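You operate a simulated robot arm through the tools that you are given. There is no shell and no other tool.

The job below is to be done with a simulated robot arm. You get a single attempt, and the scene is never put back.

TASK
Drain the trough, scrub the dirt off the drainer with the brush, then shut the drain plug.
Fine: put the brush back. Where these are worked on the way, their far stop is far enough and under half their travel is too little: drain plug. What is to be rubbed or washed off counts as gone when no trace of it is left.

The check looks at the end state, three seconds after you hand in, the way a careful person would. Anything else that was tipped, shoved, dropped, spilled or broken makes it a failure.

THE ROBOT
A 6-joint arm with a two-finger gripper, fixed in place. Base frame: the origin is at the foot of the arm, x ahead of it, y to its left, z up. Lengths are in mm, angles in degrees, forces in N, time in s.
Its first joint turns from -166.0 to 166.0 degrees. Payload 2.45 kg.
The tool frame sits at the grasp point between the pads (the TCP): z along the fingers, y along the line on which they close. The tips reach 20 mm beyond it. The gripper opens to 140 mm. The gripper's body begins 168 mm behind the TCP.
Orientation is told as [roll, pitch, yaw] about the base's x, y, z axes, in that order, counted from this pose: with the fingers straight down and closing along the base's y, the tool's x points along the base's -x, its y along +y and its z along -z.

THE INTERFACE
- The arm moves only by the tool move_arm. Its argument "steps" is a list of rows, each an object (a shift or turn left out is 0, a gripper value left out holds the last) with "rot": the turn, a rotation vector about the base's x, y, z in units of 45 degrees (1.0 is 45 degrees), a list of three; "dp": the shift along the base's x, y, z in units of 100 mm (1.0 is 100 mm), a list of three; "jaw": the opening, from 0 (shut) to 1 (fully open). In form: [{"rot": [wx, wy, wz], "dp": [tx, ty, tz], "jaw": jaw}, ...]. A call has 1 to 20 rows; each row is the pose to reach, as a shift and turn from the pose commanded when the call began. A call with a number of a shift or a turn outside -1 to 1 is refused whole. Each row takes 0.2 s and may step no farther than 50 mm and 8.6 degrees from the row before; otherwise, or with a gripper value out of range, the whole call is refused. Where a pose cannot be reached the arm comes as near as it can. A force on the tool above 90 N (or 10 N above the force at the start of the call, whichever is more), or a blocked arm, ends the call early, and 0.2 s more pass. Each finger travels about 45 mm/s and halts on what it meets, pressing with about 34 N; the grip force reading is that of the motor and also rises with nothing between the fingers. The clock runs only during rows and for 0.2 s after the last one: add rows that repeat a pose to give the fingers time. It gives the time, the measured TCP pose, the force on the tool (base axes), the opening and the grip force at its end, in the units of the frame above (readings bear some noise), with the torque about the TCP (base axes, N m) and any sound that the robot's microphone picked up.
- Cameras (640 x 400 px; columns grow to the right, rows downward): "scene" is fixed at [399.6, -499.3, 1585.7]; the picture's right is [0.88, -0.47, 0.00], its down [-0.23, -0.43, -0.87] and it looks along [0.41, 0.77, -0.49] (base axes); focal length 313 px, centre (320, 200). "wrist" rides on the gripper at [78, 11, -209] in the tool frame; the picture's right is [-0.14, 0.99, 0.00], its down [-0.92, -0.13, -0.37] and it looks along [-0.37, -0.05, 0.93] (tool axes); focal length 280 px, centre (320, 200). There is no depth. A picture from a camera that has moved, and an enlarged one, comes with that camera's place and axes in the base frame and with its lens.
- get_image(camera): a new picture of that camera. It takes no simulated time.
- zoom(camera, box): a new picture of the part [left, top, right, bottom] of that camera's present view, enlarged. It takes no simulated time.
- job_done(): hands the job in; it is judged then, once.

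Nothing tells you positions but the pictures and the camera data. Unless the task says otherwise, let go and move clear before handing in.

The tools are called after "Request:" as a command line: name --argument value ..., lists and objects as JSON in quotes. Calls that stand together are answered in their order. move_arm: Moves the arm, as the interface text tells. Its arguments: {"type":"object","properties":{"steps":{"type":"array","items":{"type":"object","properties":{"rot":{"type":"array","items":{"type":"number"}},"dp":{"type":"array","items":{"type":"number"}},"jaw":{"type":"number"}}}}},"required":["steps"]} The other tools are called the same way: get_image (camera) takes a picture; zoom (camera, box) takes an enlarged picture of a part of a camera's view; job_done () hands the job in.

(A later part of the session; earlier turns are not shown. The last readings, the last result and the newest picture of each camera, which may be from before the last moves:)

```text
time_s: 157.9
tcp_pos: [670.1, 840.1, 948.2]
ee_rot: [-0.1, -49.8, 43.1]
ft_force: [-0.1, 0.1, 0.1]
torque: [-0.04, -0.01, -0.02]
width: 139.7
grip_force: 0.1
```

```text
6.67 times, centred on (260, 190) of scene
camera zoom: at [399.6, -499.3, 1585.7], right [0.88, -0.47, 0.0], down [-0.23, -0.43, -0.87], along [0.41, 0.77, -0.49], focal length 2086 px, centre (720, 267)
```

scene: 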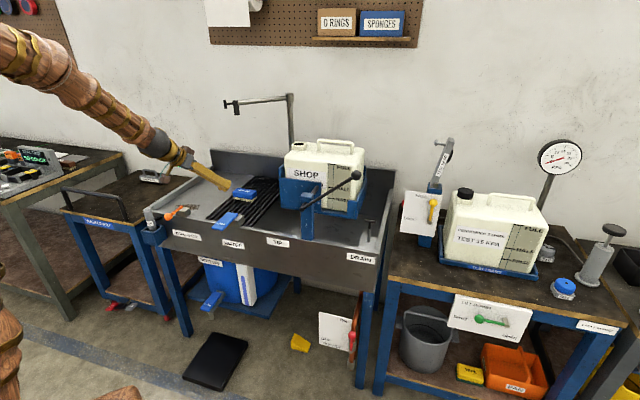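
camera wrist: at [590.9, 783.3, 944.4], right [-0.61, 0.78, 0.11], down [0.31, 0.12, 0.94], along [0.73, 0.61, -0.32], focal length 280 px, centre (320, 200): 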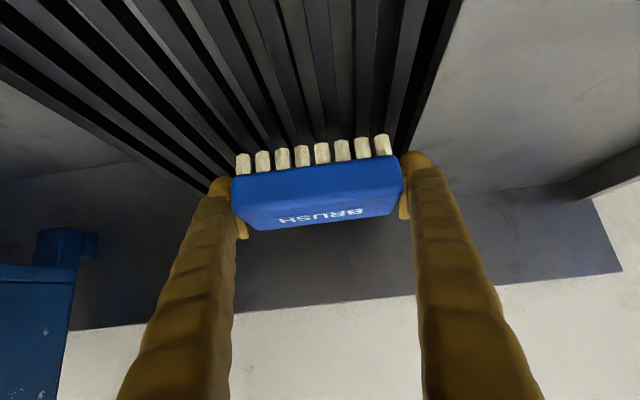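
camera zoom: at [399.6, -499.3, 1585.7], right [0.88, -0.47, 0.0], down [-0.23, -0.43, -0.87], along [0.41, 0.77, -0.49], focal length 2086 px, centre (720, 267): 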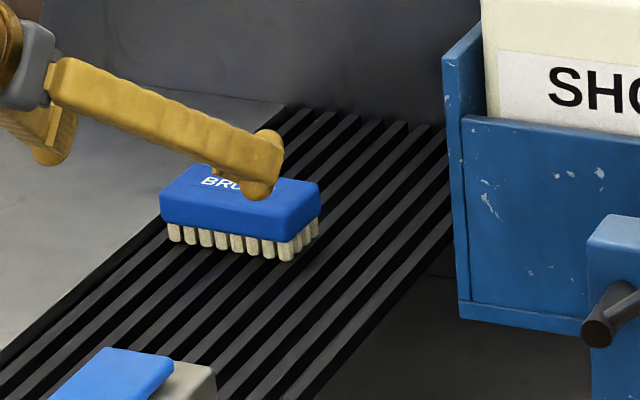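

Request:
move_arm --steps '[{"dp": [-0.26, -0.33, 0.17], "jaw": 0.6}, {"dp": [-0.53, -0.66, 0.34], "jaw": 0.3}, {"dp": [-0.8, -1.0, 0.5], "jaw": 0.0}]'

Request:
move_arm --steps '[{"dp": [-0.05, -0.05, 0.1], "rot": [-0.1137, 0.1218, 0]}, {"dp": [-0.1, -0.1, 0.2], "rot": [-0.2273, 0.2437, 0]}, {"dp": [-0.15, -0.15, 0.3], "rot": [-0.341, 0.3655, 0]}, {"dp": [-0.15, -0.15, 0.3], "rot": [-0.4547, 0.4873, 0]}, {"dp": [-0.15, -0.15, 0.3], "rot": [-0.5683, 0.6092, 0]}, {"dp": [-0.15, -0.15, 0.3], "rot": [-0.682, 0.731, 0]}]'

Request:
get_image --camera "wrist"

```text
time_s: 158.7
tcp_pos: [589.9, 740.1, 999.1]
ee_rot: [-0.1, -49.9, 43.1]
ft_force: [1.1, 0.3, 0.1]
torque: [0.02, -0.02, 0.02]
width: 72.0
grip_force: 0.2
```

```text
time_s: 160.1
tcp_pos: [574.6, 725.7, 1027.8]
ee_rot: [0.1, -4.9, 43.1]
ft_force: [-0.4, -0.9, 0.4]
torque: [0.02, 0.03, -0.02]
width: 0.1
grip_force: 29.4
out of reach, approached as far as the arm can: row 1, 2
```

```text
taken
camera wrist: at [495.4, 667.5, 1229.1], right [-0.58, 0.82, 0.01], down [0.73, 0.51, 0.45], along [0.36, 0.27, -0.9], focal length 280 px, centre (320, 200)
```

wrist: 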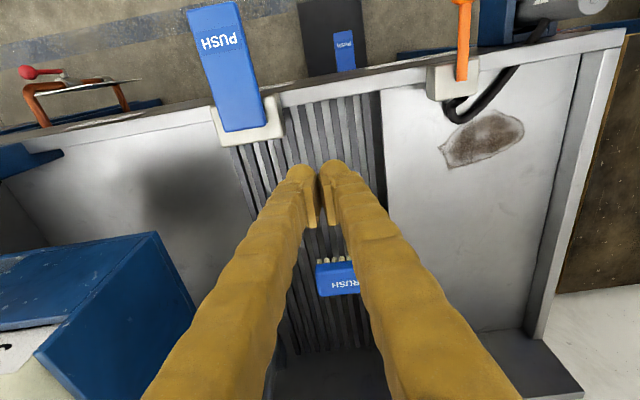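

Request:
zoom --camera "wrist" --box '[420, 90, 540, 180]'

Request:
move_arm --steps '[{"dp": [-0.1, -0.3, -0.1]}, {"dp": [-0.2, -0.6, -0.2]}, {"dp": [-0.3, -0.9, -0.3]}]'

Request:
move_arm --steps '[{"dp": [-0.09, -0.33, -0.1]}, {"dp": [-0.186, -0.657, -0.2]}, {"dp": [-0.186, -0.657, -0.3]}]'

Request:
get_image --camera "wrist"

Request:
zoom --camera "scene" --box '[200, 190, 270, 245]'

```text
4.44 times, centred on (480, 135) of wrist
camera zoom: at [495.4, 667.5, 1229.1], right [-0.58, 0.82, 0.01], down [0.73, 0.51, 0.45], along [0.36, 0.27, -0.9], focal length 1246 px, centre (-391, 489)
```

zoom: 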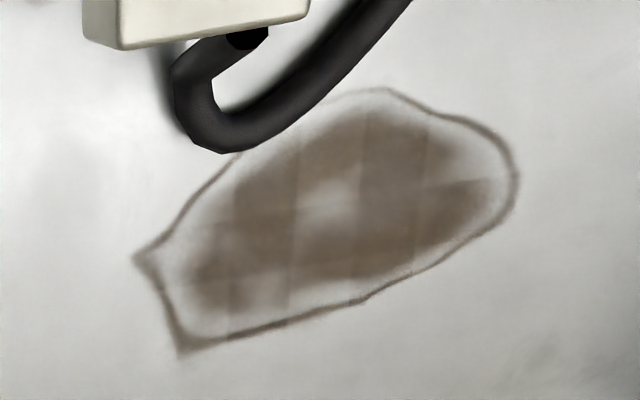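

```text
time_s: 160.9
tcp_pos: [545.2, 635.0, 997.8]
ee_rot: [-0.1, -4.9, 43.1]
ft_force: [-0.2, 1.1, 0.0]
torque: [-0.06, -0.01, 0.02]
width: 0.3
grip_force: 29.6
```

```text
time_s: 161.7
tcp_pos: [525.1, 568.6, 968.2]
ee_rot: [0.0, -4.9, 42.9]
ft_force: [-0.3, 0.3, -0.2]
torque: [-0.02, 0.0, -0.01]
width: 0.0
grip_force: 29.4
```

```text
taken
camera wrist: at [446.8, 510.8, 1168.2], right [-0.58, 0.82, 0.01], down [0.73, 0.51, 0.45], along [0.36, 0.27, -0.89], focal length 280 px, centre (320, 200)
```

wrist: 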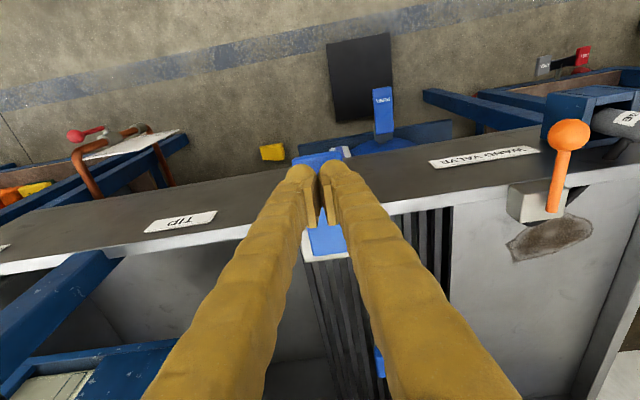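

```text
7.27 times, centred on (235, 218) of scene
camera zoom: at [399.6, -499.3, 1585.7], right [0.88, -0.47, 0.0], down [-0.23, -0.43, -0.87], along [0.41, 0.77, -0.49], focal length 2276 px, centre (938, 73)
```

zoom: 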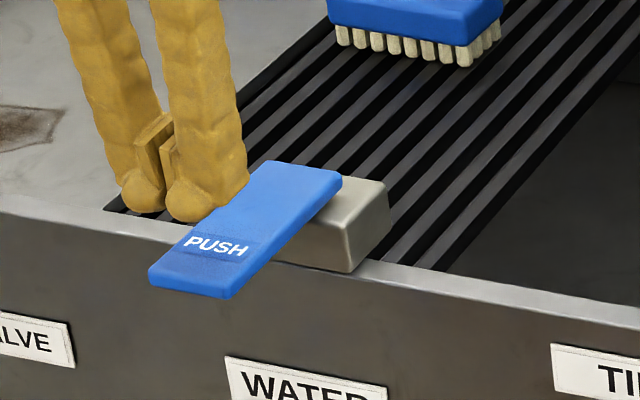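

Request:
move_arm --steps '[{"dp": [0, 0, -0.3]}, {"dp": [0, 0, -0.42]}, {"dp": [0, 0, -0.48]}, {"dp": [0, 0, -0.54]}, {"dp": [0, 0, -0.54]}, {"dp": [0, 0, -0.54]}]'

Request:
zoom --camera "scene" --box '[220, 160, 300, 220]'

Request:
get_image --camera "wrist"

```text
time_s: 163.1
tcp_pos: [526.5, 569.7, 915.1]
ee_rot: [0.1, -5.0, 43.0]
ft_force: [-0.2, 0.0, 0.7]
torque: [0.0, -0.05, 0.01]
width: 0.1
grip_force: 29.6
```

```text
6.67 times, centred on (260, 190) of scene
camera zoom: at [399.6, -499.3, 1585.7], right [0.88, -0.47, 0.0], down [-0.23, -0.43, -0.87], along [0.41, 0.77, -0.49], focal length 2086 px, centre (720, 267)
```

zoom: 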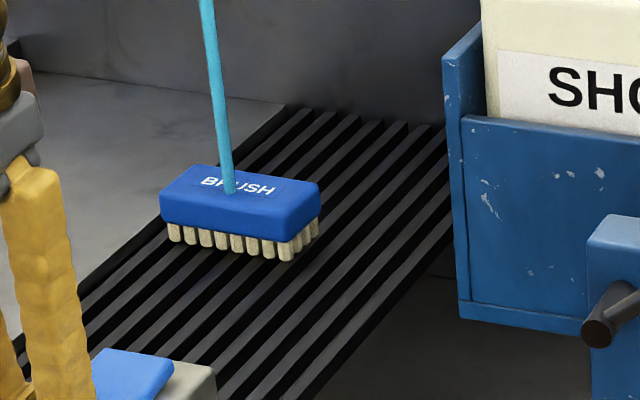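

```text
taken
camera wrist: at [447.6, 511.7, 1114.4], right [-0.58, 0.82, 0.01], down [0.73, 0.51, 0.45], along [0.36, 0.27, -0.89], focal length 280 px, centre (320, 200)
```

wrist: 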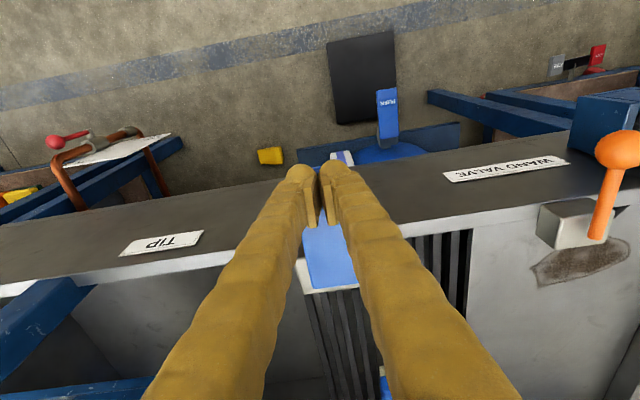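

Now the stream hits the top of the brush squarely. I hold the lever for about two more seconds.

Request:
move_arm --steps '[{"dp": [0, 0, 0]}, {"dp": [0, 0, 0]}, {"dp": [0, 0, 0]}, {"dp": [0, 0, 0]}, {"dp": [0, 0, 0]}, {"dp": [0, 0, 0]}, {"dp": [0, 0, 0]}, {"dp": [0, 0, 0]}, {"dp": [0, 0, 0]}, {"dp": [0, 0, 0]}]'

Request:
zoom --camera "scene" --box '[230, 178, 270, 203]'

Request:
zoom --camera "scene" --box '[190, 250, 280, 320]'

Request:
move_arm --steps '[{"dp": [0, 0, 0.1]}, {"dp": [0, 0, 0.3]}, {"dp": [0, 0, 0.5]}, {"dp": [0, 0, 0.7]}]'

Request:
zoom --camera "scene" --box '[230, 178, 270, 203]'

```text
time_s: 165.3
tcp_pos: [525.4, 570.5, 915.3]
ee_rot: [0.0, -5.2, 43.0]
ft_force: [-0.8, 0.0, 0.6]
torque: [0.03, 0.04, 0.02]
width: 0.0
grip_force: 29.3
```

```text
16.00 times, centred on (250, 190) of scene
camera zoom: at [399.6, -499.3, 1585.7], right [0.88, -0.47, 0.0], down [-0.23, -0.43, -0.87], along [0.41, 0.77, -0.49], focal length 5007 px, centre (1440, 352)
```

zoom: 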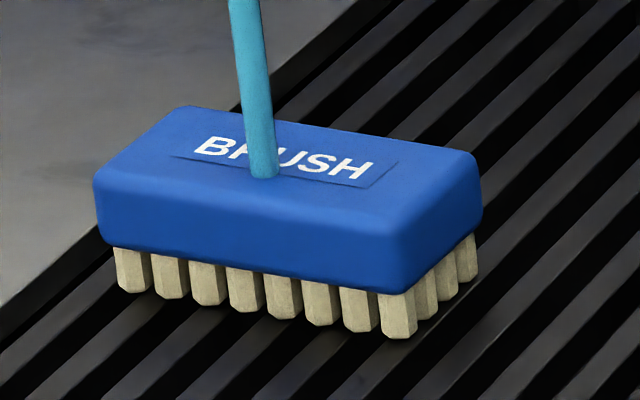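

```text
5.71 times, centred on (235, 285) of scene
camera zoom: at [399.6, -499.3, 1585.7], right [0.88, -0.47, 0.0], down [-0.23, -0.43, -0.87], along [0.41, 0.77, -0.49], focal length 1788 px, centre (806, -286)
```

zoom: 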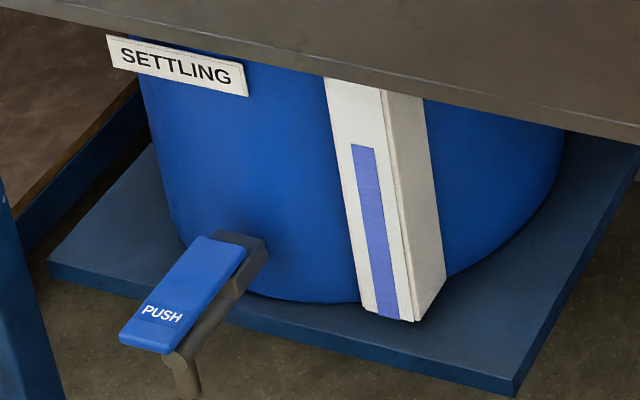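

```text
time_s: 166.3
tcp_pos: [525.9, 569.8, 984.8]
ee_rot: [-0.1, -5.0, 43.1]
ft_force: [-0.1, -0.5, -0.2]
torque: [-0.01, 0.03, -0.02]
width: 0.0
grip_force: 29.8
```

```text
16.00 times, centred on (250, 190) of scene
camera zoom: at [399.6, -499.3, 1585.7], right [0.88, -0.47, 0.0], down [-0.23, -0.43, -0.87], along [0.41, 0.77, -0.49], focal length 5007 px, centre (1440, 352)
```

zoom: 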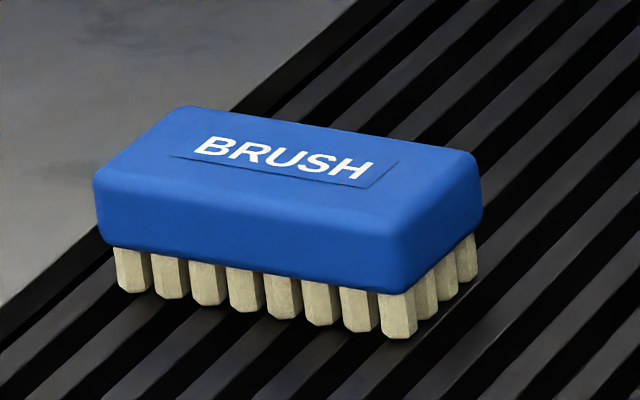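

Request:
move_arm --steps '[{"dp": [0.12, 0.28, 0.1], "jaw": 0.3}, {"dp": [0.25, 0.56, 0.2], "jaw": 0.6}, {"dp": [0.37, 0.85, 0.3], "jaw": 1.0}]'

Request:
move_arm --steps '[{"dp": [0.12, 0.28, 0.0], "rot": [0.1137, -0.1218, 0]}, {"dp": [0.25, 0.56, 0.0], "rot": [0.2273, -0.2437, 0]}, {"dp": [0.37, 0.85, 0.0], "rot": [0.341, -0.3655, 0]}, {"dp": [0.47, 0.95, 0.0], "rot": [0.4547, -0.4873, 0]}, {"dp": [0.57, 0.98, 0.0], "rot": [0.5683, -0.6092, 0]}, {"dp": [0.67, 1.0, 0.0], "rot": [0.682, -0.731, 0]}, {"dp": [0.67, 1.0, 0.0], "rot": [0.682, -0.731, 0]}]'

Request:
get_image --camera "wrist"

```text
time_s: 167.1
tcp_pos: [563.1, 655.2, 1014.9]
ee_rot: [0.0, -5.0, 43.0]
ft_force: [-0.3, 0.0, 0.9]
torque: [0.0, 0.0, -0.03]
width: 66.9
grip_force: 0.1
```

```text
time_s: 168.7
tcp_pos: [627.5, 741.6, 1003.4]
ee_rot: [10.1, -46.5, 27.9]
ft_force: [0.3, 0.4, 1.6]
torque: [-0.21, 0.12, -0.05]
width: 140.1
grip_force: 0.1
out of reach, approached as far as the arm can: row 6
```

```text
taken
camera wrist: at [456.6, 624.2, 1087.9], right [-0.48, 0.85, 0.22], down [0.43, 0.01, 0.9], along [0.76, 0.53, -0.37], focal length 280 px, centre (320, 200)
```

wrist: 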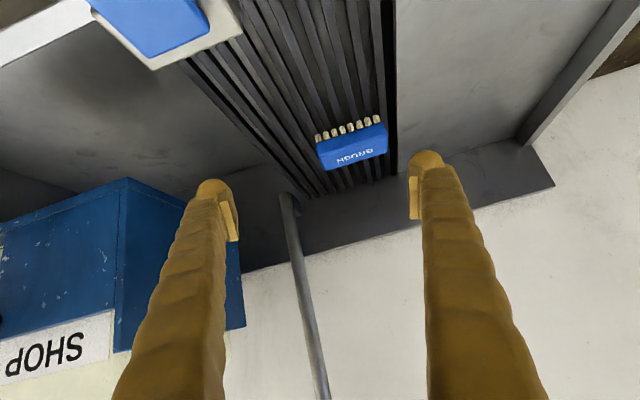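

Request:
move_arm --steps '[{"dp": [0.13, 0.28, -0.2]}, {"dp": [0.26, 0.56, -0.4]}, {"dp": [0.4, 0.85, -0.6]}, {"dp": [0.4, 0.85, -0.6]}]'

Request:
get_image --camera "wrist"

```text
time_s: 169.7
tcp_pos: [670.1, 839.6, 955.1]
ee_rot: [0.0, -49.9, 43.1]
ft_force: [0.1, -0.4, -0.1]
torque: [0.01, 0.02, 0.01]
width: 140.0
grip_force: 0.1
```

```text
taken
camera wrist: at [507.9, 703.1, 1027.8], right [-0.61, 0.78, 0.11], down [0.31, 0.12, 0.94], along [0.73, 0.61, -0.32], focal length 280 px, centre (320, 200)
```

wrist: 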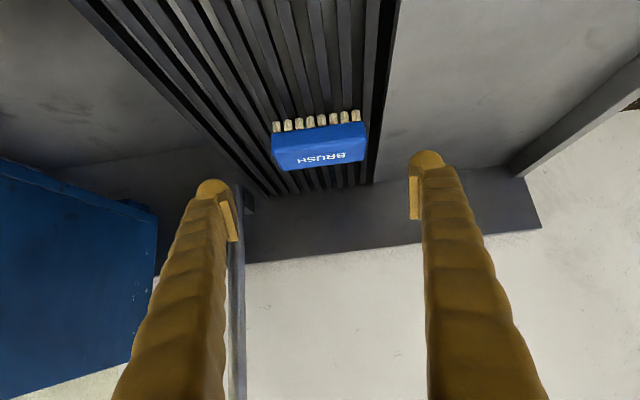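

Request:
move_arm --steps '[{"dp": [0.16, 0.16, -0.22]}, {"dp": [0.32, 0.32, -0.44]}, {"dp": [0.488, 0.481, -0.655]}, {"dp": [0.488, 0.481, -0.655]}]'

Request:
zoom --camera "wrist" --box '[200, 100, 440, 240]'

Request:
move_arm --steps '[{"dp": [0.12, 0.11, -0.13]}, {"dp": [0.24, 0.22, -0.26]}, {"dp": [0.336, 0.313, -0.38]}, {"dp": [0.336, 0.313, -0.38]}]'

Request:
move_arm --steps '[{"jaw": 0.5}, {"jaw": 0.5}, {"jaw": 0.5}, {"jaw": 0.5}, {"jaw": 0.5}]'

Request:
move_arm --steps '[{"dp": [0, 0, 0.1]}, {"dp": [0.0, 0.0, 0.3]}, {"dp": [0, 0, 0.6]}, {"dp": [-0.2, 0, 0.9]}]'

Request:
get_image --camera "wrist"

```text
time_s: 170.7
tcp_pos: [718.6, 887.1, 889.3]
ee_rot: [0.1, -49.9, 43.1]
ft_force: [0.2, 0.3, 0.5]
torque: [0.01, 0.0, 0.0]
width: 140.0
grip_force: 0.0
```

```text
2.67 times, centred on (320, 170) of wrist
camera zoom: at [556.3, 752.1, 961.8], right [-0.61, 0.78, 0.11], down [0.31, 0.12, 0.94], along [0.73, 0.61, -0.32], focal length 748 px, centre (320, 280)
```

zoom: 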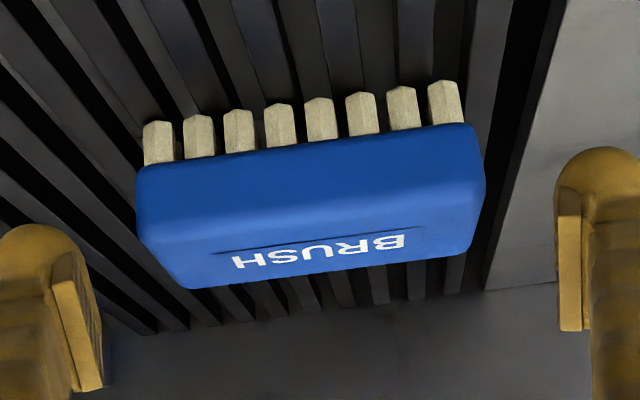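

```text
time_s: 171.7
tcp_pos: [751.8, 919.6, 850.2]
ee_rot: [0.0, -49.9, 43.1]
ft_force: [0.9, 1.3, 0.1]
torque: [0.01, 0.02, -0.01]
width: 140.1
grip_force: 0.0
```

```text
time_s: 172.9
tcp_pos: [753.3, 919.7, 850.6]
ee_rot: [0.0, -49.9, 43.2]
ft_force: [-0.9, -0.2, 1.0]
torque: [-0.03, 0.0, 0.01]
width: 122.5
grip_force: 34.1
```

```text
time_s: 173.9
tcp_pos: [731.8, 919.1, 940.7]
ee_rot: [0.0, -49.9, 43.1]
ft_force: [-0.2, -0.1, -2.1]
torque: [0.04, -0.02, -0.03]
width: 122.7
grip_force: 34.1
```

```text
taken
camera wrist: at [570.0, 783.0, 1013.6], right [-0.61, 0.78, 0.1], down [0.31, 0.12, 0.94], along [0.73, 0.61, -0.32], focal length 280 px, centre (320, 200)
```

wrist: 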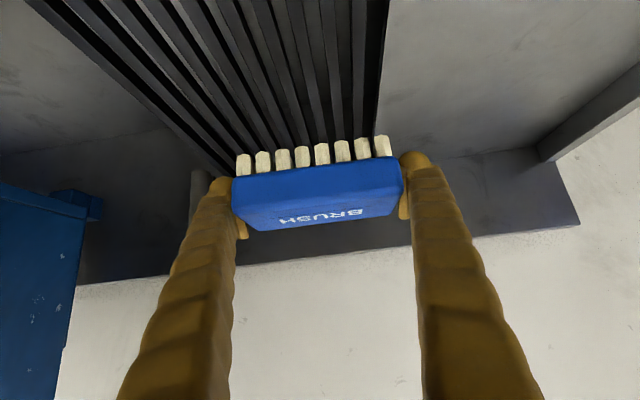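

The brush is back in the gripper. Now back to the dirt to see whether the wet brush works.

Request:
move_arm --steps '[{"dp": [-0.33, 0.02, 0.05]}, {"dp": [-0.66, 0.04, 0.1]}, {"dp": [-1.0, 0.06, 0.15]}]'

Request:
move_arm --steps '[{"dp": [-0.33, 0.02, 0]}, {"dp": [-0.66, 0.04, 0]}, {"dp": [-1.0, 0.06, 0]}]'

Request:
move_arm --steps '[{"dp": [-0.3, 0.02, -0.3]}, {"dp": [-0.55, 0.04, -0.6]}, {"dp": [-0.69, 0.054, -0.9]}, {"dp": [-0.69, 0.054, -0.98]}]'

Request:
get_image --camera "wrist"

```text
time_s: 174.7
tcp_pos: [631.7, 922.5, 956.1]
ee_rot: [0.1, -49.9, 43.0]
ft_force: [0.7, 0.5, -1.4]
torque: [0.05, -0.04, -0.02]
width: 122.3
grip_force: 33.4
```

```text
time_s: 175.5
tcp_pos: [531.3, 929.8, 956.3]
ee_rot: [0.1, -49.9, 43.1]
ft_force: [0.4, 0.7, -1.8]
torque: [0.02, -0.01, 0.0]
width: 122.6
grip_force: 33.7
```

```text
time_s: 176.5
tcp_pos: [463.4, 935.9, 858.7]
ee_rot: [0.0, -49.8, 43.1]
ft_force: [-0.6, 0.1, -1.1]
torque: [0.0, -0.03, 0.03]
width: 122.3
grip_force: 34.4
```

```text
taken
camera wrist: at [301.2, 799.8, 930.6], right [-0.61, 0.78, 0.11], down [0.31, 0.12, 0.94], along [0.73, 0.61, -0.32], focal length 280 px, centre (320, 200)
```

wrist: 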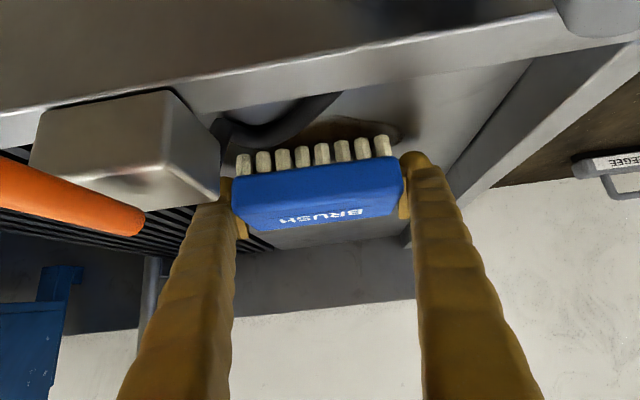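

Lowering to contact and doing a set of light flat strokes.

Request:
move_arm --steps '[{"dp": [0, 0, -0.06]}, {"dp": [0, 0, -0.09]}, {"dp": [0.1, 0.104, -0.09]}, {"dp": [-0.07, -0.072, -0.09]}, {"dp": [0.1, 0.104, -0.09]}, {"dp": [-0.07, -0.072, -0.09]}, {"dp": [0.1, 0.104, -0.09]}, {"dp": [-0.07, -0.072, -0.09]}, {"dp": [0.1, 0.104, -0.09]}, {"dp": [-0.07, -0.072, -0.09]}, {"dp": [0.1, 0.104, -0.09]}, {"dp": [-0.07, -0.072, -0.09]}, {"dp": [0.1, 0.104, -0.09]}, {"dp": [-0.07, -0.072, -0.09]}, {"dp": [0.1, 0.104, -0.09]}, {"dp": [-0.07, -0.072, -0.09]}, {"dp": [0, 0, -0.09]}]'

Request:
move_arm --steps '[{"dp": [0, 0, 0.1]}, {"dp": [0, 0, 0.4]}, {"dp": [0, 0, 0.8]}, {"dp": [-0.3, -0.2, 1.0]}]'

Request:
move_arm --steps '[{"dp": [-0.2, -0.05, 0.4]}, {"dp": [-0.26, -0.07, 0.825]}, {"dp": [-0.26, -0.07, 0.825]}]'

Request:
zoom --camera "wrist" --box '[220, 0, 360, 90]'

Request:
zoom --camera "scene" --box '[186, 203, 202, 213]'

```text
time_s: 178.5
tcp_pos: [468.5, 944.1, 850.1]
ee_rot: [0.1, -50.0, 43.2]
ft_force: [-1.4, 0.3, 5.9]
torque: [-0.31, -0.31, -0.06]
width: 122.7
grip_force: 33.9
stopped in row 10: the force on the tool passed its limit at 142 N (the readings are from after the stop); the commanded pose is now the measured one
```

```text
time_s: 179.5
tcp_pos: [437.8, 924.1, 948.6]
ee_rot: [0.0, -50.0, 43.0]
ft_force: [-0.4, -0.4, -1.4]
torque: [0.01, -0.05, -0.05]
width: 122.4
grip_force: 33.9
```

```text
time_s: 180.3
tcp_pos: [411.7, 917.9, 1032.9]
ee_rot: [0.1, -50.0, 43.1]
ft_force: [0.0, -0.4, -1.0]
torque: [0.06, 0.0, 0.0]
width: 122.3
grip_force: 33.5
```

```text
4.44 times, centred on (290, 45) of wrist
camera zoom: at [250.6, 781.0, 1105.4], right [-0.61, 0.78, 0.11], down [0.31, 0.12, 0.94], along [0.73, 0.61, -0.32], focal length 1246 px, centre (453, 889)
```

zoom: 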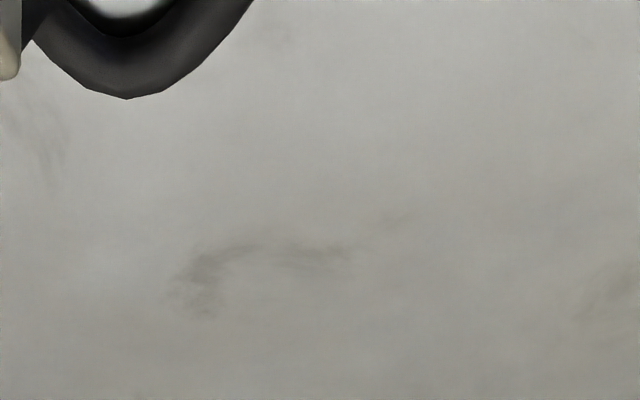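

```text
16.00 times, centred on (194, 208) of scene
camera zoom: at [399.6, -499.3, 1585.7], right [0.88, -0.47, 0.0], down [-0.23, -0.43, -0.87], along [0.41, 0.77, -0.49], focal length 5007 px, centre (2336, 72)
```

zoom: 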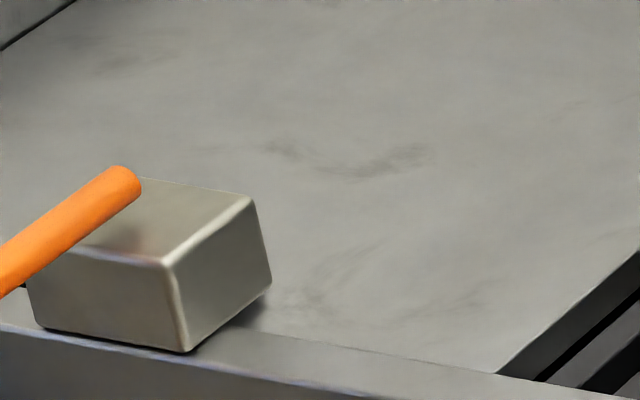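

With the wet brush the dirt came off at once. Only faint smudges like the rest of the plate's texture remain; I'll go over the whole patch again, including the near edge, to leave no trace.

Request:
move_arm --steps '[{"dp": [0.17, 0.06, -0.33]}, {"dp": [0.34, 0.12, -0.66]}, {"dp": [0.51, 0.186, -1.0]}, {"dp": [0.51, 0.186, -1.0]}]'

Request:
move_arm --steps '[{"dp": [0, 0, -0.4]}, {"dp": [0, 0, -0.7]}, {"dp": [0, 0, -0.8]}, {"dp": [0, 0, -0.825]}, {"dp": [0.06, 0.062, -0.825]}, {"dp": [0.11, 0.115, -0.825]}, {"dp": [0.06, 0.062, -0.825]}, {"dp": [0, 0, -0.825]}, {"dp": [-0.07, -0.072, -0.825]}, {"dp": [0, 0, -0.825]}, {"dp": [0.06, 0.062, -0.825]}, {"dp": [0.11, 0.115, -0.825]}, {"dp": [0.06, 0.062, -0.825]}, {"dp": [0, 0, -0.825]}, {"dp": [-0.07, -0.072, -0.825]}, {"dp": [0, 0, -0.825]}]'

Request:
move_arm --steps '[{"dp": [0, 0, 0.1]}, {"dp": [-0.13, 0.06, 0.1]}, {"dp": [-0.26, 0.11, 0.1]}, {"dp": [-0.26, 0.11, 0.0]}, {"dp": [-0.26, 0.11, 0.0]}]'

```text
time_s: 181.3
tcp_pos: [462.9, 935.7, 934.2]
ee_rot: [0.1, -50.0, 43.2]
ft_force: [-0.4, 0.5, -1.5]
torque: [0.02, -0.04, 0.0]
width: 122.3
grip_force: 34.0
```

```text
time_s: 184.7
tcp_pos: [463.5, 935.6, 850.3]
ee_rot: [0.1, -50.0, 43.1]
ft_force: [-8.7, -10.6, 34.6]
torque: [-0.71, -0.12, -0.24]
width: 122.8
grip_force: 33.9
```

```text
time_s: 185.9
tcp_pos: [438.8, 946.1, 850.8]
ee_rot: [0.0, -50.1, 43.0]
ft_force: [-1.9, -2.0, 12.0]
torque: [-0.24, -0.12, -0.22]
width: 122.5
grip_force: 34.0
```

Request:
move_arm --steps '[{"dp": [-0.08, -0.083, 0]}, {"dp": [-0.15, -0.157, 0]}, {"dp": [-0.08, -0.083, 0]}, {"dp": [0, 0, 0]}, {"dp": [-0.08, -0.083, 0]}, {"dp": [-0.15, -0.157, 0]}, {"dp": [-0.08, -0.083, 0]}, {"dp": [0, 0, 0]}, {"dp": [-0.08, -0.083, 0]}, {"dp": [-0.15, -0.157, 0]}, {"dp": [-0.08, -0.083, 0]}, {"dp": [0, 0, 0]}]'

Request:
move_arm --steps '[{"dp": [0, 0, 0.1]}, {"dp": [0, 0, 0.4]}, {"dp": [0, 0, 0.8]}, {"dp": [-0.2, -0.2, 1.0]}]'

Request:
move_arm --steps '[{"dp": [-0.1, -0.15, 0.4]}, {"dp": [-0.2, -0.3, 0.825]}, {"dp": [-0.2, -0.3, 0.825]}]'

Request:
get_image --camera "wrist"

Request:
zoom --camera "wrist" --box '[200, 0, 420, 130]'

Request:
zoom --camera "scene" --box '[160, 190, 240, 240]'

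```text
time_s: 188.5
tcp_pos: [436.6, 945.6, 850.4]
ee_rot: [0.2, -49.9, 43.1]
ft_force: [-11.9, -9.7, 35.9]
torque: [-0.88, -0.09, -0.24]
width: 122.6
grip_force: 34.1
```

```text
time_s: 189.5
tcp_pos: [417.0, 926.1, 948.5]
ee_rot: [0.0, -49.9, 43.1]
ft_force: [-0.2, -0.9, -1.7]
torque: [0.03, -0.06, 0.01]
width: 122.4
grip_force: 34.0
```

```text
time_s: 190.3
tcp_pos: [397.5, 895.1, 1033.0]
ee_rot: [0.0, -49.9, 43.0]
ft_force: [0.0, -0.2, -1.5]
torque: [0.05, -0.02, 0.02]
width: 122.6
grip_force: 33.8
```

```text
taken
camera wrist: at [236.1, 759.0, 1105.8], right [-0.61, 0.78, 0.11], down [0.31, 0.12, 0.94], along [0.73, 0.61, -0.32], focal length 280 px, centre (320, 200)
```

wrist: 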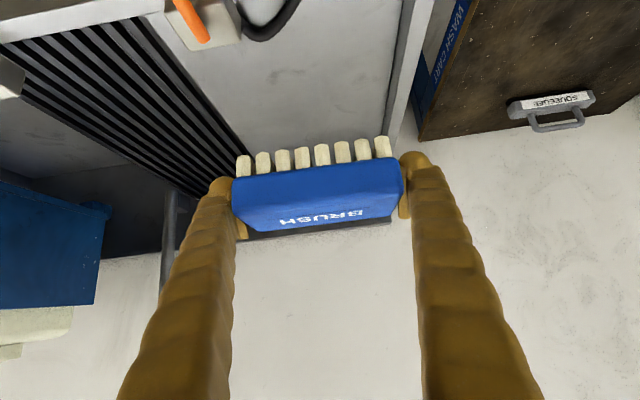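

```text
2.91 times, centred on (310, 65) of wrist
camera zoom: at [236.1, 759.0, 1105.8], right [-0.61, 0.78, 0.11], down [0.31, 0.12, 0.94], along [0.73, 0.61, -0.32], focal length 816 px, centre (349, 593)
```

zoom: 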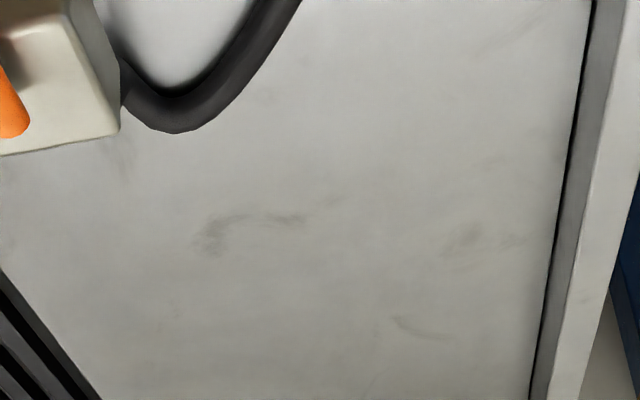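

```text
8.00 times, centred on (200, 215) of scene
camera zoom: at [399.6, -499.3, 1585.7], right [0.88, -0.47, 0.0], down [-0.23, -0.43, -0.87], along [0.41, 0.77, -0.49], focal length 2504 px, centre (1280, 80)
```

zoom: 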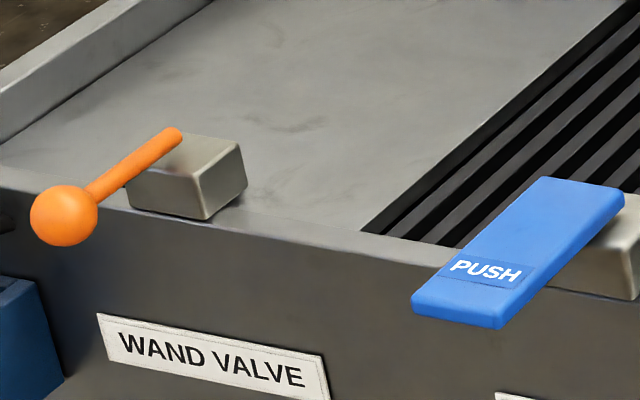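

The drainer is clean; the remaining faint smudges are unchanged plate texture. Now the brush goes back to the very place where I picked it up, TCP (584.7, 1088, 850).

Request:
move_arm --steps '[{"dp": [0.3, 0.32, -0.1]}, {"dp": [0.6, 0.64, -0.2]}, {"dp": [0.9, 0.95, -0.3]}]'

Request:
move_arm --steps '[{"dp": [0.25, 0.25, -0.15]}, {"dp": [0.5, 0.5, -0.3]}, {"dp": [0.75, 0.75, -0.45]}, {"dp": [0.97, 0.98, -0.6]}, {"dp": [0.97, 0.98, -0.6]}]'

Request:
get_image --camera "wrist"

```text
time_s: 191.1
tcp_pos: [488.7, 993.3, 1003.7]
ee_rot: [0.2, -50.0, 43.0]
ft_force: [-0.1, 0.6, -1.5]
torque: [0.01, 0.02, 0.02]
width: 122.3
grip_force: 33.7
```

```text
time_s: 192.3
tcp_pos: [586.0, 1089.8, 941.9]
ee_rot: [0.0, -50.1, 43.1]
ft_force: [0.5, -0.1, -0.6]
torque: [0.0, -0.02, 0.0]
width: 122.6
grip_force: 33.6
```

```text
taken
camera wrist: at [423.9, 952.9, 1014.5], right [-0.61, 0.78, 0.11], down [0.31, 0.12, 0.94], along [0.73, 0.61, -0.32], focal length 280 px, centre (320, 200)
```

wrist: 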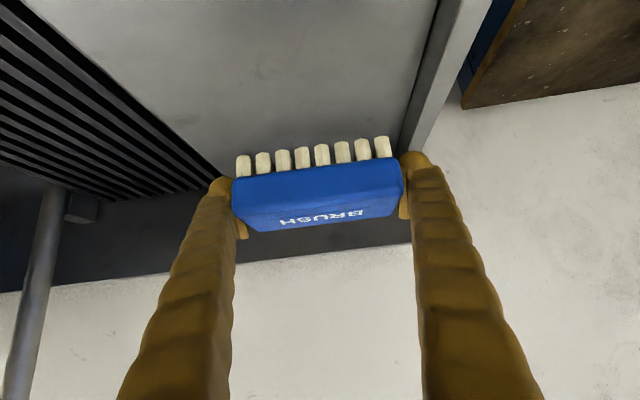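

Request:
move_arm --steps '[{"dp": [-0.01, -0.015, -0.4]}, {"dp": [-0.01, -0.015, -0.7]}, {"dp": [-0.01, -0.015, -0.85]}, {"dp": [-0.01, -0.015, -0.905]}, {"dp": [-0.01, -0.015, -0.905]}]'

Request:
zoom --camera "scene" --box '[170, 160, 240, 210]'

```text
time_s: 193.5
tcp_pos: [584.0, 1088.4, 851.3]
ee_rot: [0.0, -50.0, 43.1]
ft_force: [-0.4, 0.1, -2.3]
torque: [0.0, -0.03, 0.02]
width: 122.6
grip_force: 33.9
```

```text
8.00 times, centred on (205, 185) of scene
camera zoom: at [399.6, -499.3, 1585.7], right [0.88, -0.47, 0.0], down [-0.23, -0.43, -0.87], along [0.41, 0.77, -0.49], focal length 2504 px, centre (1240, 320)
```

zoom: 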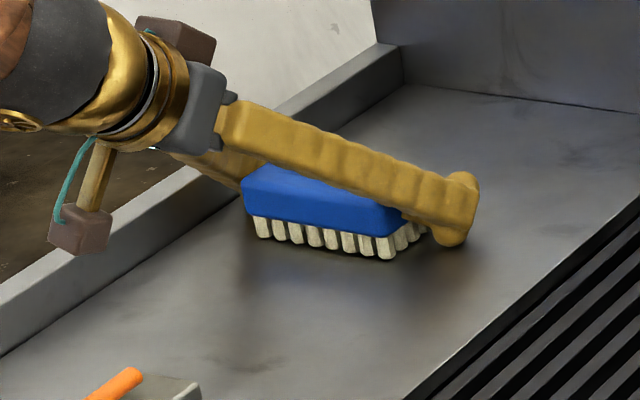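

Request:
move_arm --steps '[{"dp": [0, 0, -0.008]}, {"dp": [0, 0, -0.008], "jaw": 0.93}, {"dp": [0, 0, -0.008], "jaw": 1.0}, {"dp": [0, 0, -0.008], "jaw": 1.0}, {"dp": [0, 0, -0.008], "jaw": 1.0}]'

Request:
move_arm --steps '[{"dp": [-0.25, -0.235, 0.29]}, {"dp": [-0.5, -0.47, 0.58]}, {"dp": [-0.75, -0.7, 0.87]}, {"dp": [-0.84, -0.783, 0.97]}]'

Request:
get_image --camera "wrist"

Request:
zoom --camera "scene" --box '[170, 160, 240, 210]'

```text
time_s: 194.7
tcp_pos: [585.3, 1088.4, 850.2]
ee_rot: [0.0, -50.1, 43.3]
ft_force: [0.2, 0.1, 0.0]
torque: [0.02, -0.02, -0.01]
width: 140.0
grip_force: 0.0
```

```text
time_s: 195.7
tcp_pos: [500.8, 1007.9, 945.5]
ee_rot: [0.1, -50.1, 43.1]
ft_force: [-0.1, 0.7, 0.3]
torque: [0.04, -0.03, 0.01]
width: 140.0
grip_force: 0.1
```

```text
taken
camera wrist: at [338.1, 873.2, 1020.0], right [-0.61, 0.78, 0.11], down [0.31, 0.12, 0.94], along [0.73, 0.61, -0.32], focal length 280 px, centre (320, 200)
```

wrist: 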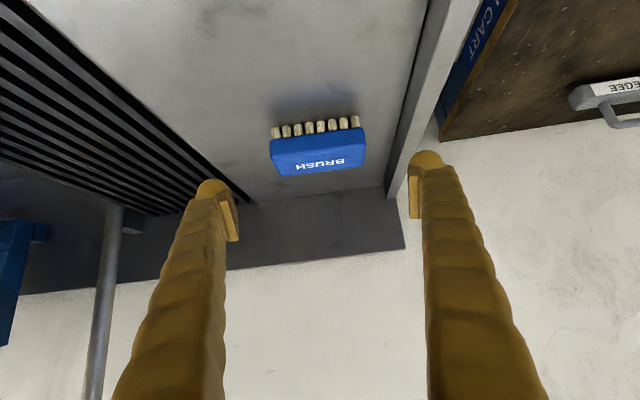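

```text
8.00 times, centred on (205, 185) of scene
camera zoom: at [399.6, -499.3, 1585.7], right [0.88, -0.47, 0.0], down [-0.23, -0.43, -0.87], along [0.41, 0.77, -0.49], focal length 2504 px, centre (1240, 320)
```

zoom: 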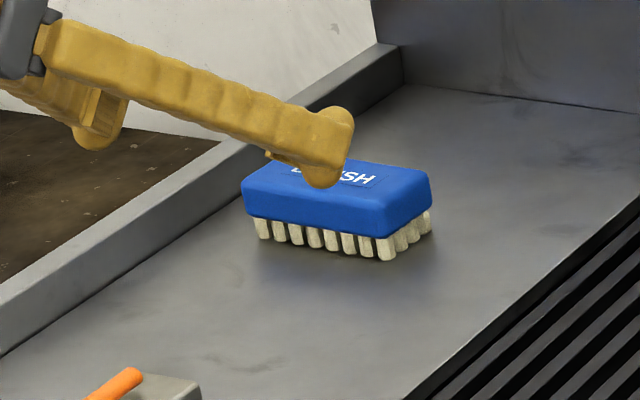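

The brush is back where it was. Next I check the trough and the plug, then travel back along the earlier safe path toward the drain.

Request:
move_arm --steps '[{"dp": [-0.06, -0.3, 0.3], "jaw": 0.6}, {"dp": [-0.13, -0.6, 0.6], "jaw": 0.3}, {"dp": [-0.2, -0.9, 0.9], "jaw": 0.0}]'

Request:
move_arm --steps '[{"dp": [0.03, -0.3, 0.3], "rot": [-0.0758, 0.0812, 0]}, {"dp": [0.06, -0.6, 0.6], "rot": [-0.0758, 0.0812, 0]}, {"dp": [0.1, -0.95, 0.9], "rot": [-0.0758, 0.0812, 0]}]'

Request:
move_arm --steps '[{"dp": [0.1, -0.3, 0.2]}, {"dp": [0.2, -0.7, 0.4]}, {"dp": [0.3, -1.0, 0.55]}]'

Request:
zoom --camera "scene" --box '[230, 160, 400, 270]'

Request:
zoom --camera "scene" --box '[140, 160, 250, 230]'

```text
time_s: 196.5
tcp_pos: [480.5, 918.6, 1038.5]
ee_rot: [-0.1, -50.0, 43.1]
ft_force: [0.6, 0.0, -0.9]
torque: [0.05, 0.0, -0.02]
width: 71.9
grip_force: 0.0
```

```text
time_s: 197.3
tcp_pos: [496.7, 821.5, 1119.6]
ee_rot: [-0.3, -44.5, 43.0]
ft_force: [0.1, 0.4, 0.8]
torque: [0.0, 0.01, 0.01]
width: 0.2
grip_force: 0.0
```

```text
time_s: 198.1
tcp_pos: [520.0, 723.6, 1182.8]
ee_rot: [0.0, -45.0, 43.2]
ft_force: [-0.1, 0.7, -0.1]
torque: [-0.02, 0.0, 0.0]
width: 0.0
grip_force: 29.2
```

```text
3.64 times, centred on (315, 215) of scene
camera zoom: at [399.6, -499.3, 1585.7], right [0.88, -0.47, 0.0], down [-0.23, -0.43, -0.87], along [0.41, 0.77, -0.49], focal length 1138 px, centre (338, 146)
```

zoom: 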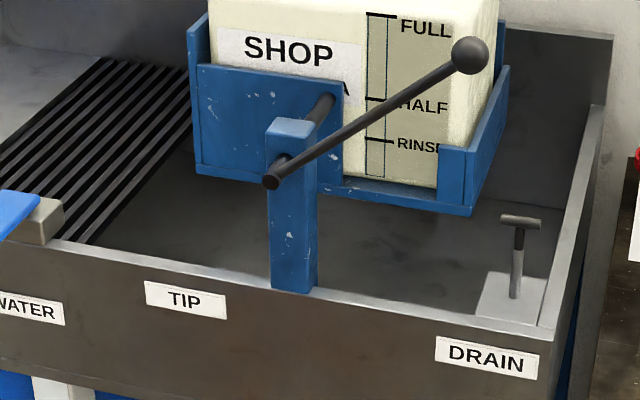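

```text
5.71 times, centred on (195, 195) of scene
camera zoom: at [399.6, -499.3, 1585.7], right [0.88, -0.47, 0.0], down [-0.23, -0.43, -0.87], along [0.41, 0.77, -0.49], focal length 1788 px, centre (1034, 229)
```

zoom: 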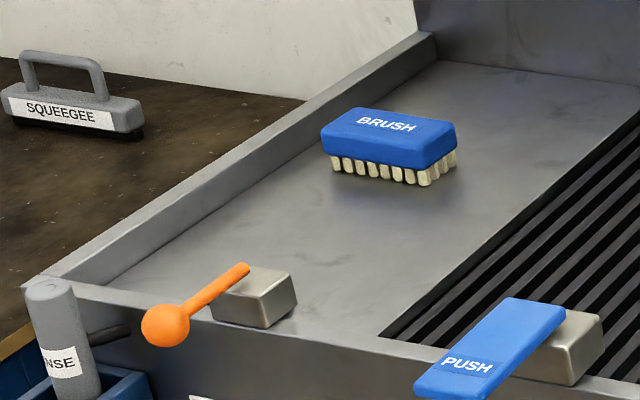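

Request:
move_arm --steps '[{"dp": [0.15, -0.33, 0]}, {"dp": [0.3, -0.66, 0]}, {"dp": [0.45, -1.0, 0]}]'

Request:
move_arm --steps '[{"dp": [0.16, -0.33, 0]}, {"dp": [0.33, -0.66, 0]}, {"dp": [0.5, -1.0, 0]}]'

Request:
move_arm --steps '[{"dp": [0.2, -0.33, 0]}, {"dp": [0.4, -0.66, 0]}, {"dp": [0.6, -1.0, 0]}]'

Request:
move_arm --steps '[{"dp": [0.2, -0.33, 0]}, {"dp": [0.4, -0.66, 0]}, {"dp": [0.6, -1.0, 0]}]'

Request:
get_image --camera "scene"

```text
time_s: 198.9
tcp_pos: [563.3, 624.2, 1183.4]
ee_rot: [0.1, -44.9, 43.1]
ft_force: [-0.2, 0.5, -0.9]
torque: [0.02, -0.01, 0.03]
width: 0.0
grip_force: 29.3
```

```text
time_s: 199.7
tcp_pos: [615.2, 523.8, 1183.5]
ee_rot: [0.0, -45.0, 43.1]
ft_force: [-0.4, 1.1, -0.6]
torque: [0.05, 0.03, 0.0]
width: 0.0
grip_force: 29.4
```

```text
time_s: 200.5
tcp_pos: [675.2, 423.4, 1184.6]
ee_rot: [0.0, -45.1, 43.1]
ft_force: [-0.5, 0.3, 0.4]
torque: [0.03, -0.01, -0.02]
width: 0.0
grip_force: 29.0
```

```text
time_s: 201.3
tcp_pos: [736.0, 324.6, 1184.3]
ee_rot: [0.0, -45.0, 43.1]
ft_force: [0.2, 0.1, 0.8]
torque: [0.01, -0.03, -0.01]
width: 0.1
grip_force: 29.2
```

```text
taken
```

scene: 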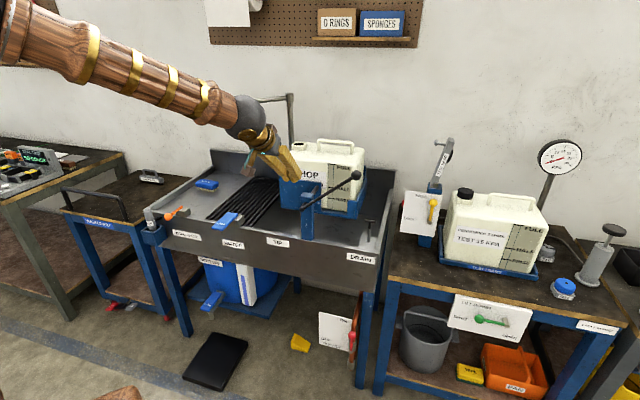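

Request:
move_arm --steps '[{"dp": [0.05, -0.33, -0.15], "rot": [0, 0, -0.145]}, {"dp": [0.1, -0.66, -0.3], "rot": [0, 0, -0.289]}, {"dp": [0.14, -1.0, -0.5], "rot": [0, 0, -0.289]}]'

Request:
move_arm --steps '[{"dp": [0.1, -0.12, -0.25], "rot": [0.0833, -0.1443, 0]}, {"dp": [0.2, -0.24, -0.5], "rot": [0.1667, -0.2887, 0]}, {"dp": [0.3, -0.36, -0.75], "rot": [0.25, -0.433, 0]}, {"dp": [0.4, -0.45, -0.9], "rot": [0.3333, -0.5773, 0]}, {"dp": [0.4, -0.45, -0.9], "rot": [0.3333, -0.5773, 0]}]'

Request:
get_image --camera "wrist"

Request:
get_image --camera "scene"

```text
time_s: 202.1
tcp_pos: [748.9, 224.9, 1132.5]
ee_rot: [0.1, -44.9, 30.1]
ft_force: [-0.9, 1.0, -0.2]
torque: [0.01, 0.02, 0.03]
width: 0.0
grip_force: 29.2
```

```text
time_s: 203.3
tcp_pos: [788.8, 178.7, 1042.2]
ee_rot: [-0.2, -75.1, 30.3]
ft_force: [0.9, 0.0, 0.3]
torque: [-0.03, 0.0, 0.02]
width: 0.0
grip_force: 29.6
```

```text
taken
camera wrist: at [590.4, 76.4, 1019.6], right [-0.46, 0.88, 0.13], down [-0.04, -0.17, 0.98], along [0.88, 0.45, 0.11], focal length 280 px, centre (320, 200)
```

wrist: 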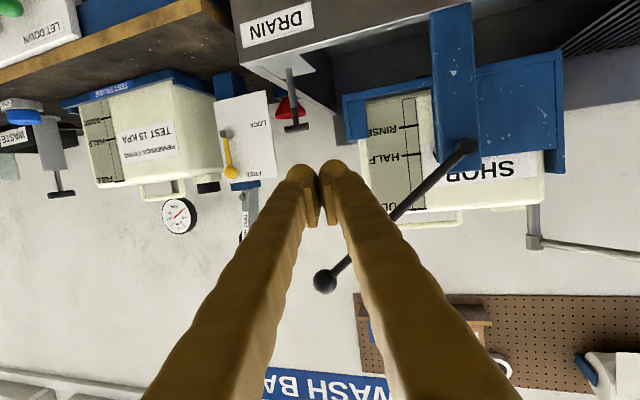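

```text
taken
```

scene: 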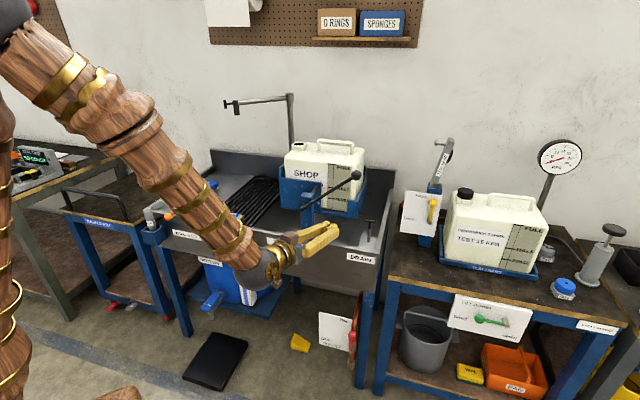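

Request:
move_arm --steps '[{"dp": [0.33, 0.07, -0.12]}, {"dp": [0.66, 0.14, -0.24]}, {"dp": [1.0, 0.2, -0.37]}]'

Request:
move_arm --steps '[{"dp": [0.3, 0.18, -0.03]}, {"dp": [0.65, 0.36, -0.05]}, {"dp": [0.65, 0.36, -0.05]}]'

Request:
zoom --camera "wrist" --box '[240, 80, 400, 220]'

Request:
zoom --camera "scene" --box '[300, 180, 400, 270]'

```text
time_s: 204.1
tcp_pos: [890.3, 201.5, 1005.8]
ee_rot: [0.0, -75.0, 30.1]
ft_force: [0.2, 0.3, 0.1]
torque: [-0.03, 0.0, -0.01]
width: 0.3
grip_force: 29.2
```

```text
time_s: 204.9
tcp_pos: [954.9, 236.5, 1001.7]
ee_rot: [-0.1, -75.0, 30.2]
ft_force: [-0.4, 0.5, 0.8]
torque: [0.03, -0.02, -0.01]
width: 0.0
grip_force: 29.4
```

```text
2.86 times, centred on (320, 150) of wrist
camera zoom: at [755.9, 133.0, 978.2], right [-0.47, 0.88, 0.13], down [-0.04, -0.17, 0.98], along [0.88, 0.45, 0.11], focal length 801 px, centre (320, 343)
```

zoom: 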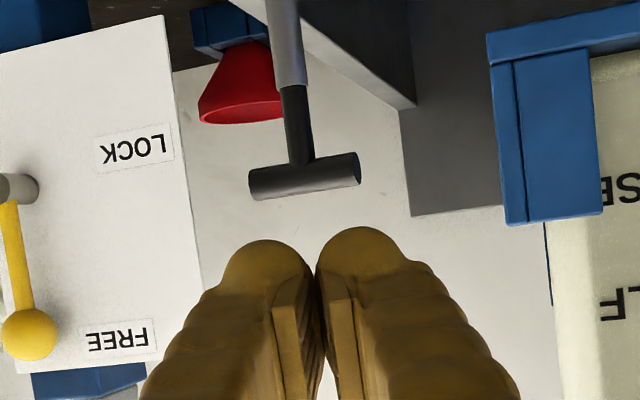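

```text
4.44 times, centred on (350, 225) of scene
camera zoom: at [399.6, -499.3, 1585.7], right [0.88, -0.47, 0.0], down [-0.23, -0.43, -0.87], along [0.41, 0.77, -0.49], focal length 1391 px, centre (187, 89)
```

zoom: 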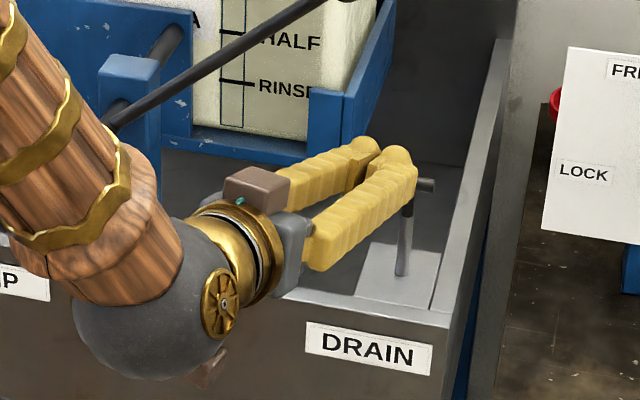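

Request:
move_arm --steps '[{"dp": [0.22, 0.11, -0.02]}, {"dp": [0.44, 0.22, -0.04]}, {"dp": [0.65, 0.33, -0.06]}, {"dp": [0.65, 0.33, -0.06]}]'

Request:
zoom --camera "wrist" --box '[240, 80, 400, 220]'

Request:
zoom --camera "scene" --box '[320, 190, 400, 250]'

```text
time_s: 205.9
tcp_pos: [1018.9, 269.4, 995.0]
ee_rot: [0.0, -75.1, 30.1]
ft_force: [0.6, -0.4, -0.6]
torque: [-0.01, 0.01, 0.0]
width: 0.0
grip_force: 29.2
```

```text
2.86 times, centred on (320, 150) of wrist
camera zoom: at [820.6, 166.3, 972.8], right [-0.47, 0.88, 0.13], down [-0.04, -0.17, 0.98], along [0.88, 0.45, 0.11], focal length 801 px, centre (320, 343)
```

zoom: 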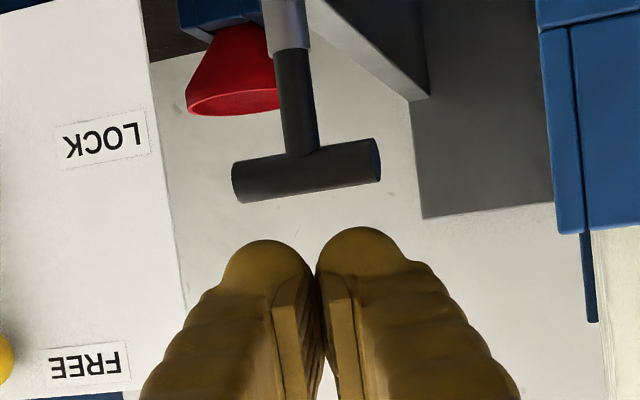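

```text
6.67 times, centred on (360, 220) of scene
camera zoom: at [399.6, -499.3, 1585.7], right [0.88, -0.47, 0.0], down [-0.23, -0.43, -0.87], along [0.41, 0.77, -0.49], focal length 2086 px, centre (53, 67)
```

zoom: 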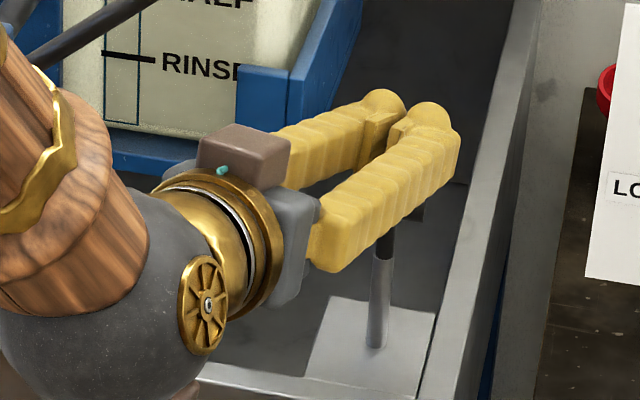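

Request:
move_arm --steps '[{"dp": [0, 0, -0.1]}, {"dp": [0, 0, -0.2]}, {"dp": [0, 0, -0.3]}, {"dp": [0, 0, -0.4]}, {"dp": [0, 0, -0.5]}]'

Request:
zoom --camera "scene" --box '[320, 190, 400, 250]'

Request:
zoom --camera "wrist" --box '[240, 80, 400, 220]'

```text
time_s: 207.1
tcp_pos: [1019.7, 268.6, 944.7]
ee_rot: [-0.1, -75.0, 30.1]
ft_force: [0.4, 0.4, 0.6]
torque: [0.0, -0.02, -0.01]
width: 0.0
grip_force: 29.2
```

```text
6.67 times, centred on (360, 220) of scene
camera zoom: at [399.6, -499.3, 1585.7], right [0.88, -0.47, 0.0], down [-0.23, -0.43, -0.87], along [0.41, 0.77, -0.49], focal length 2086 px, centre (53, 67)
```

zoom: 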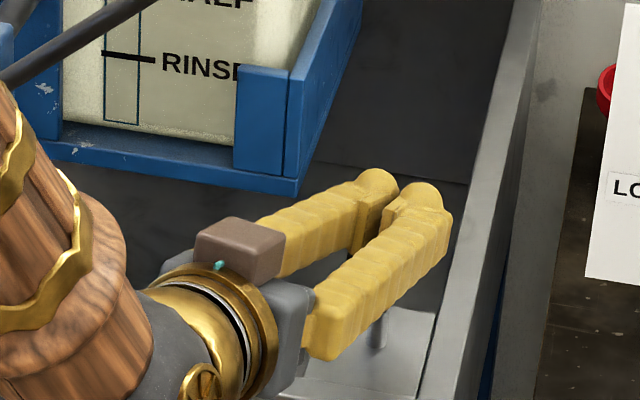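

```text
2.86 times, centred on (320, 150) of wrist
camera zoom: at [820.9, 165.8, 921.8], right [-0.47, 0.88, 0.13], down [-0.04, -0.17, 0.98], along [0.88, 0.45, 0.11], focal length 801 px, centre (320, 343)
```

zoom: 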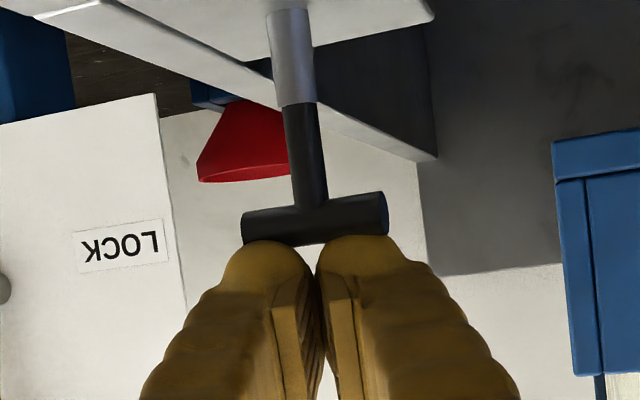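

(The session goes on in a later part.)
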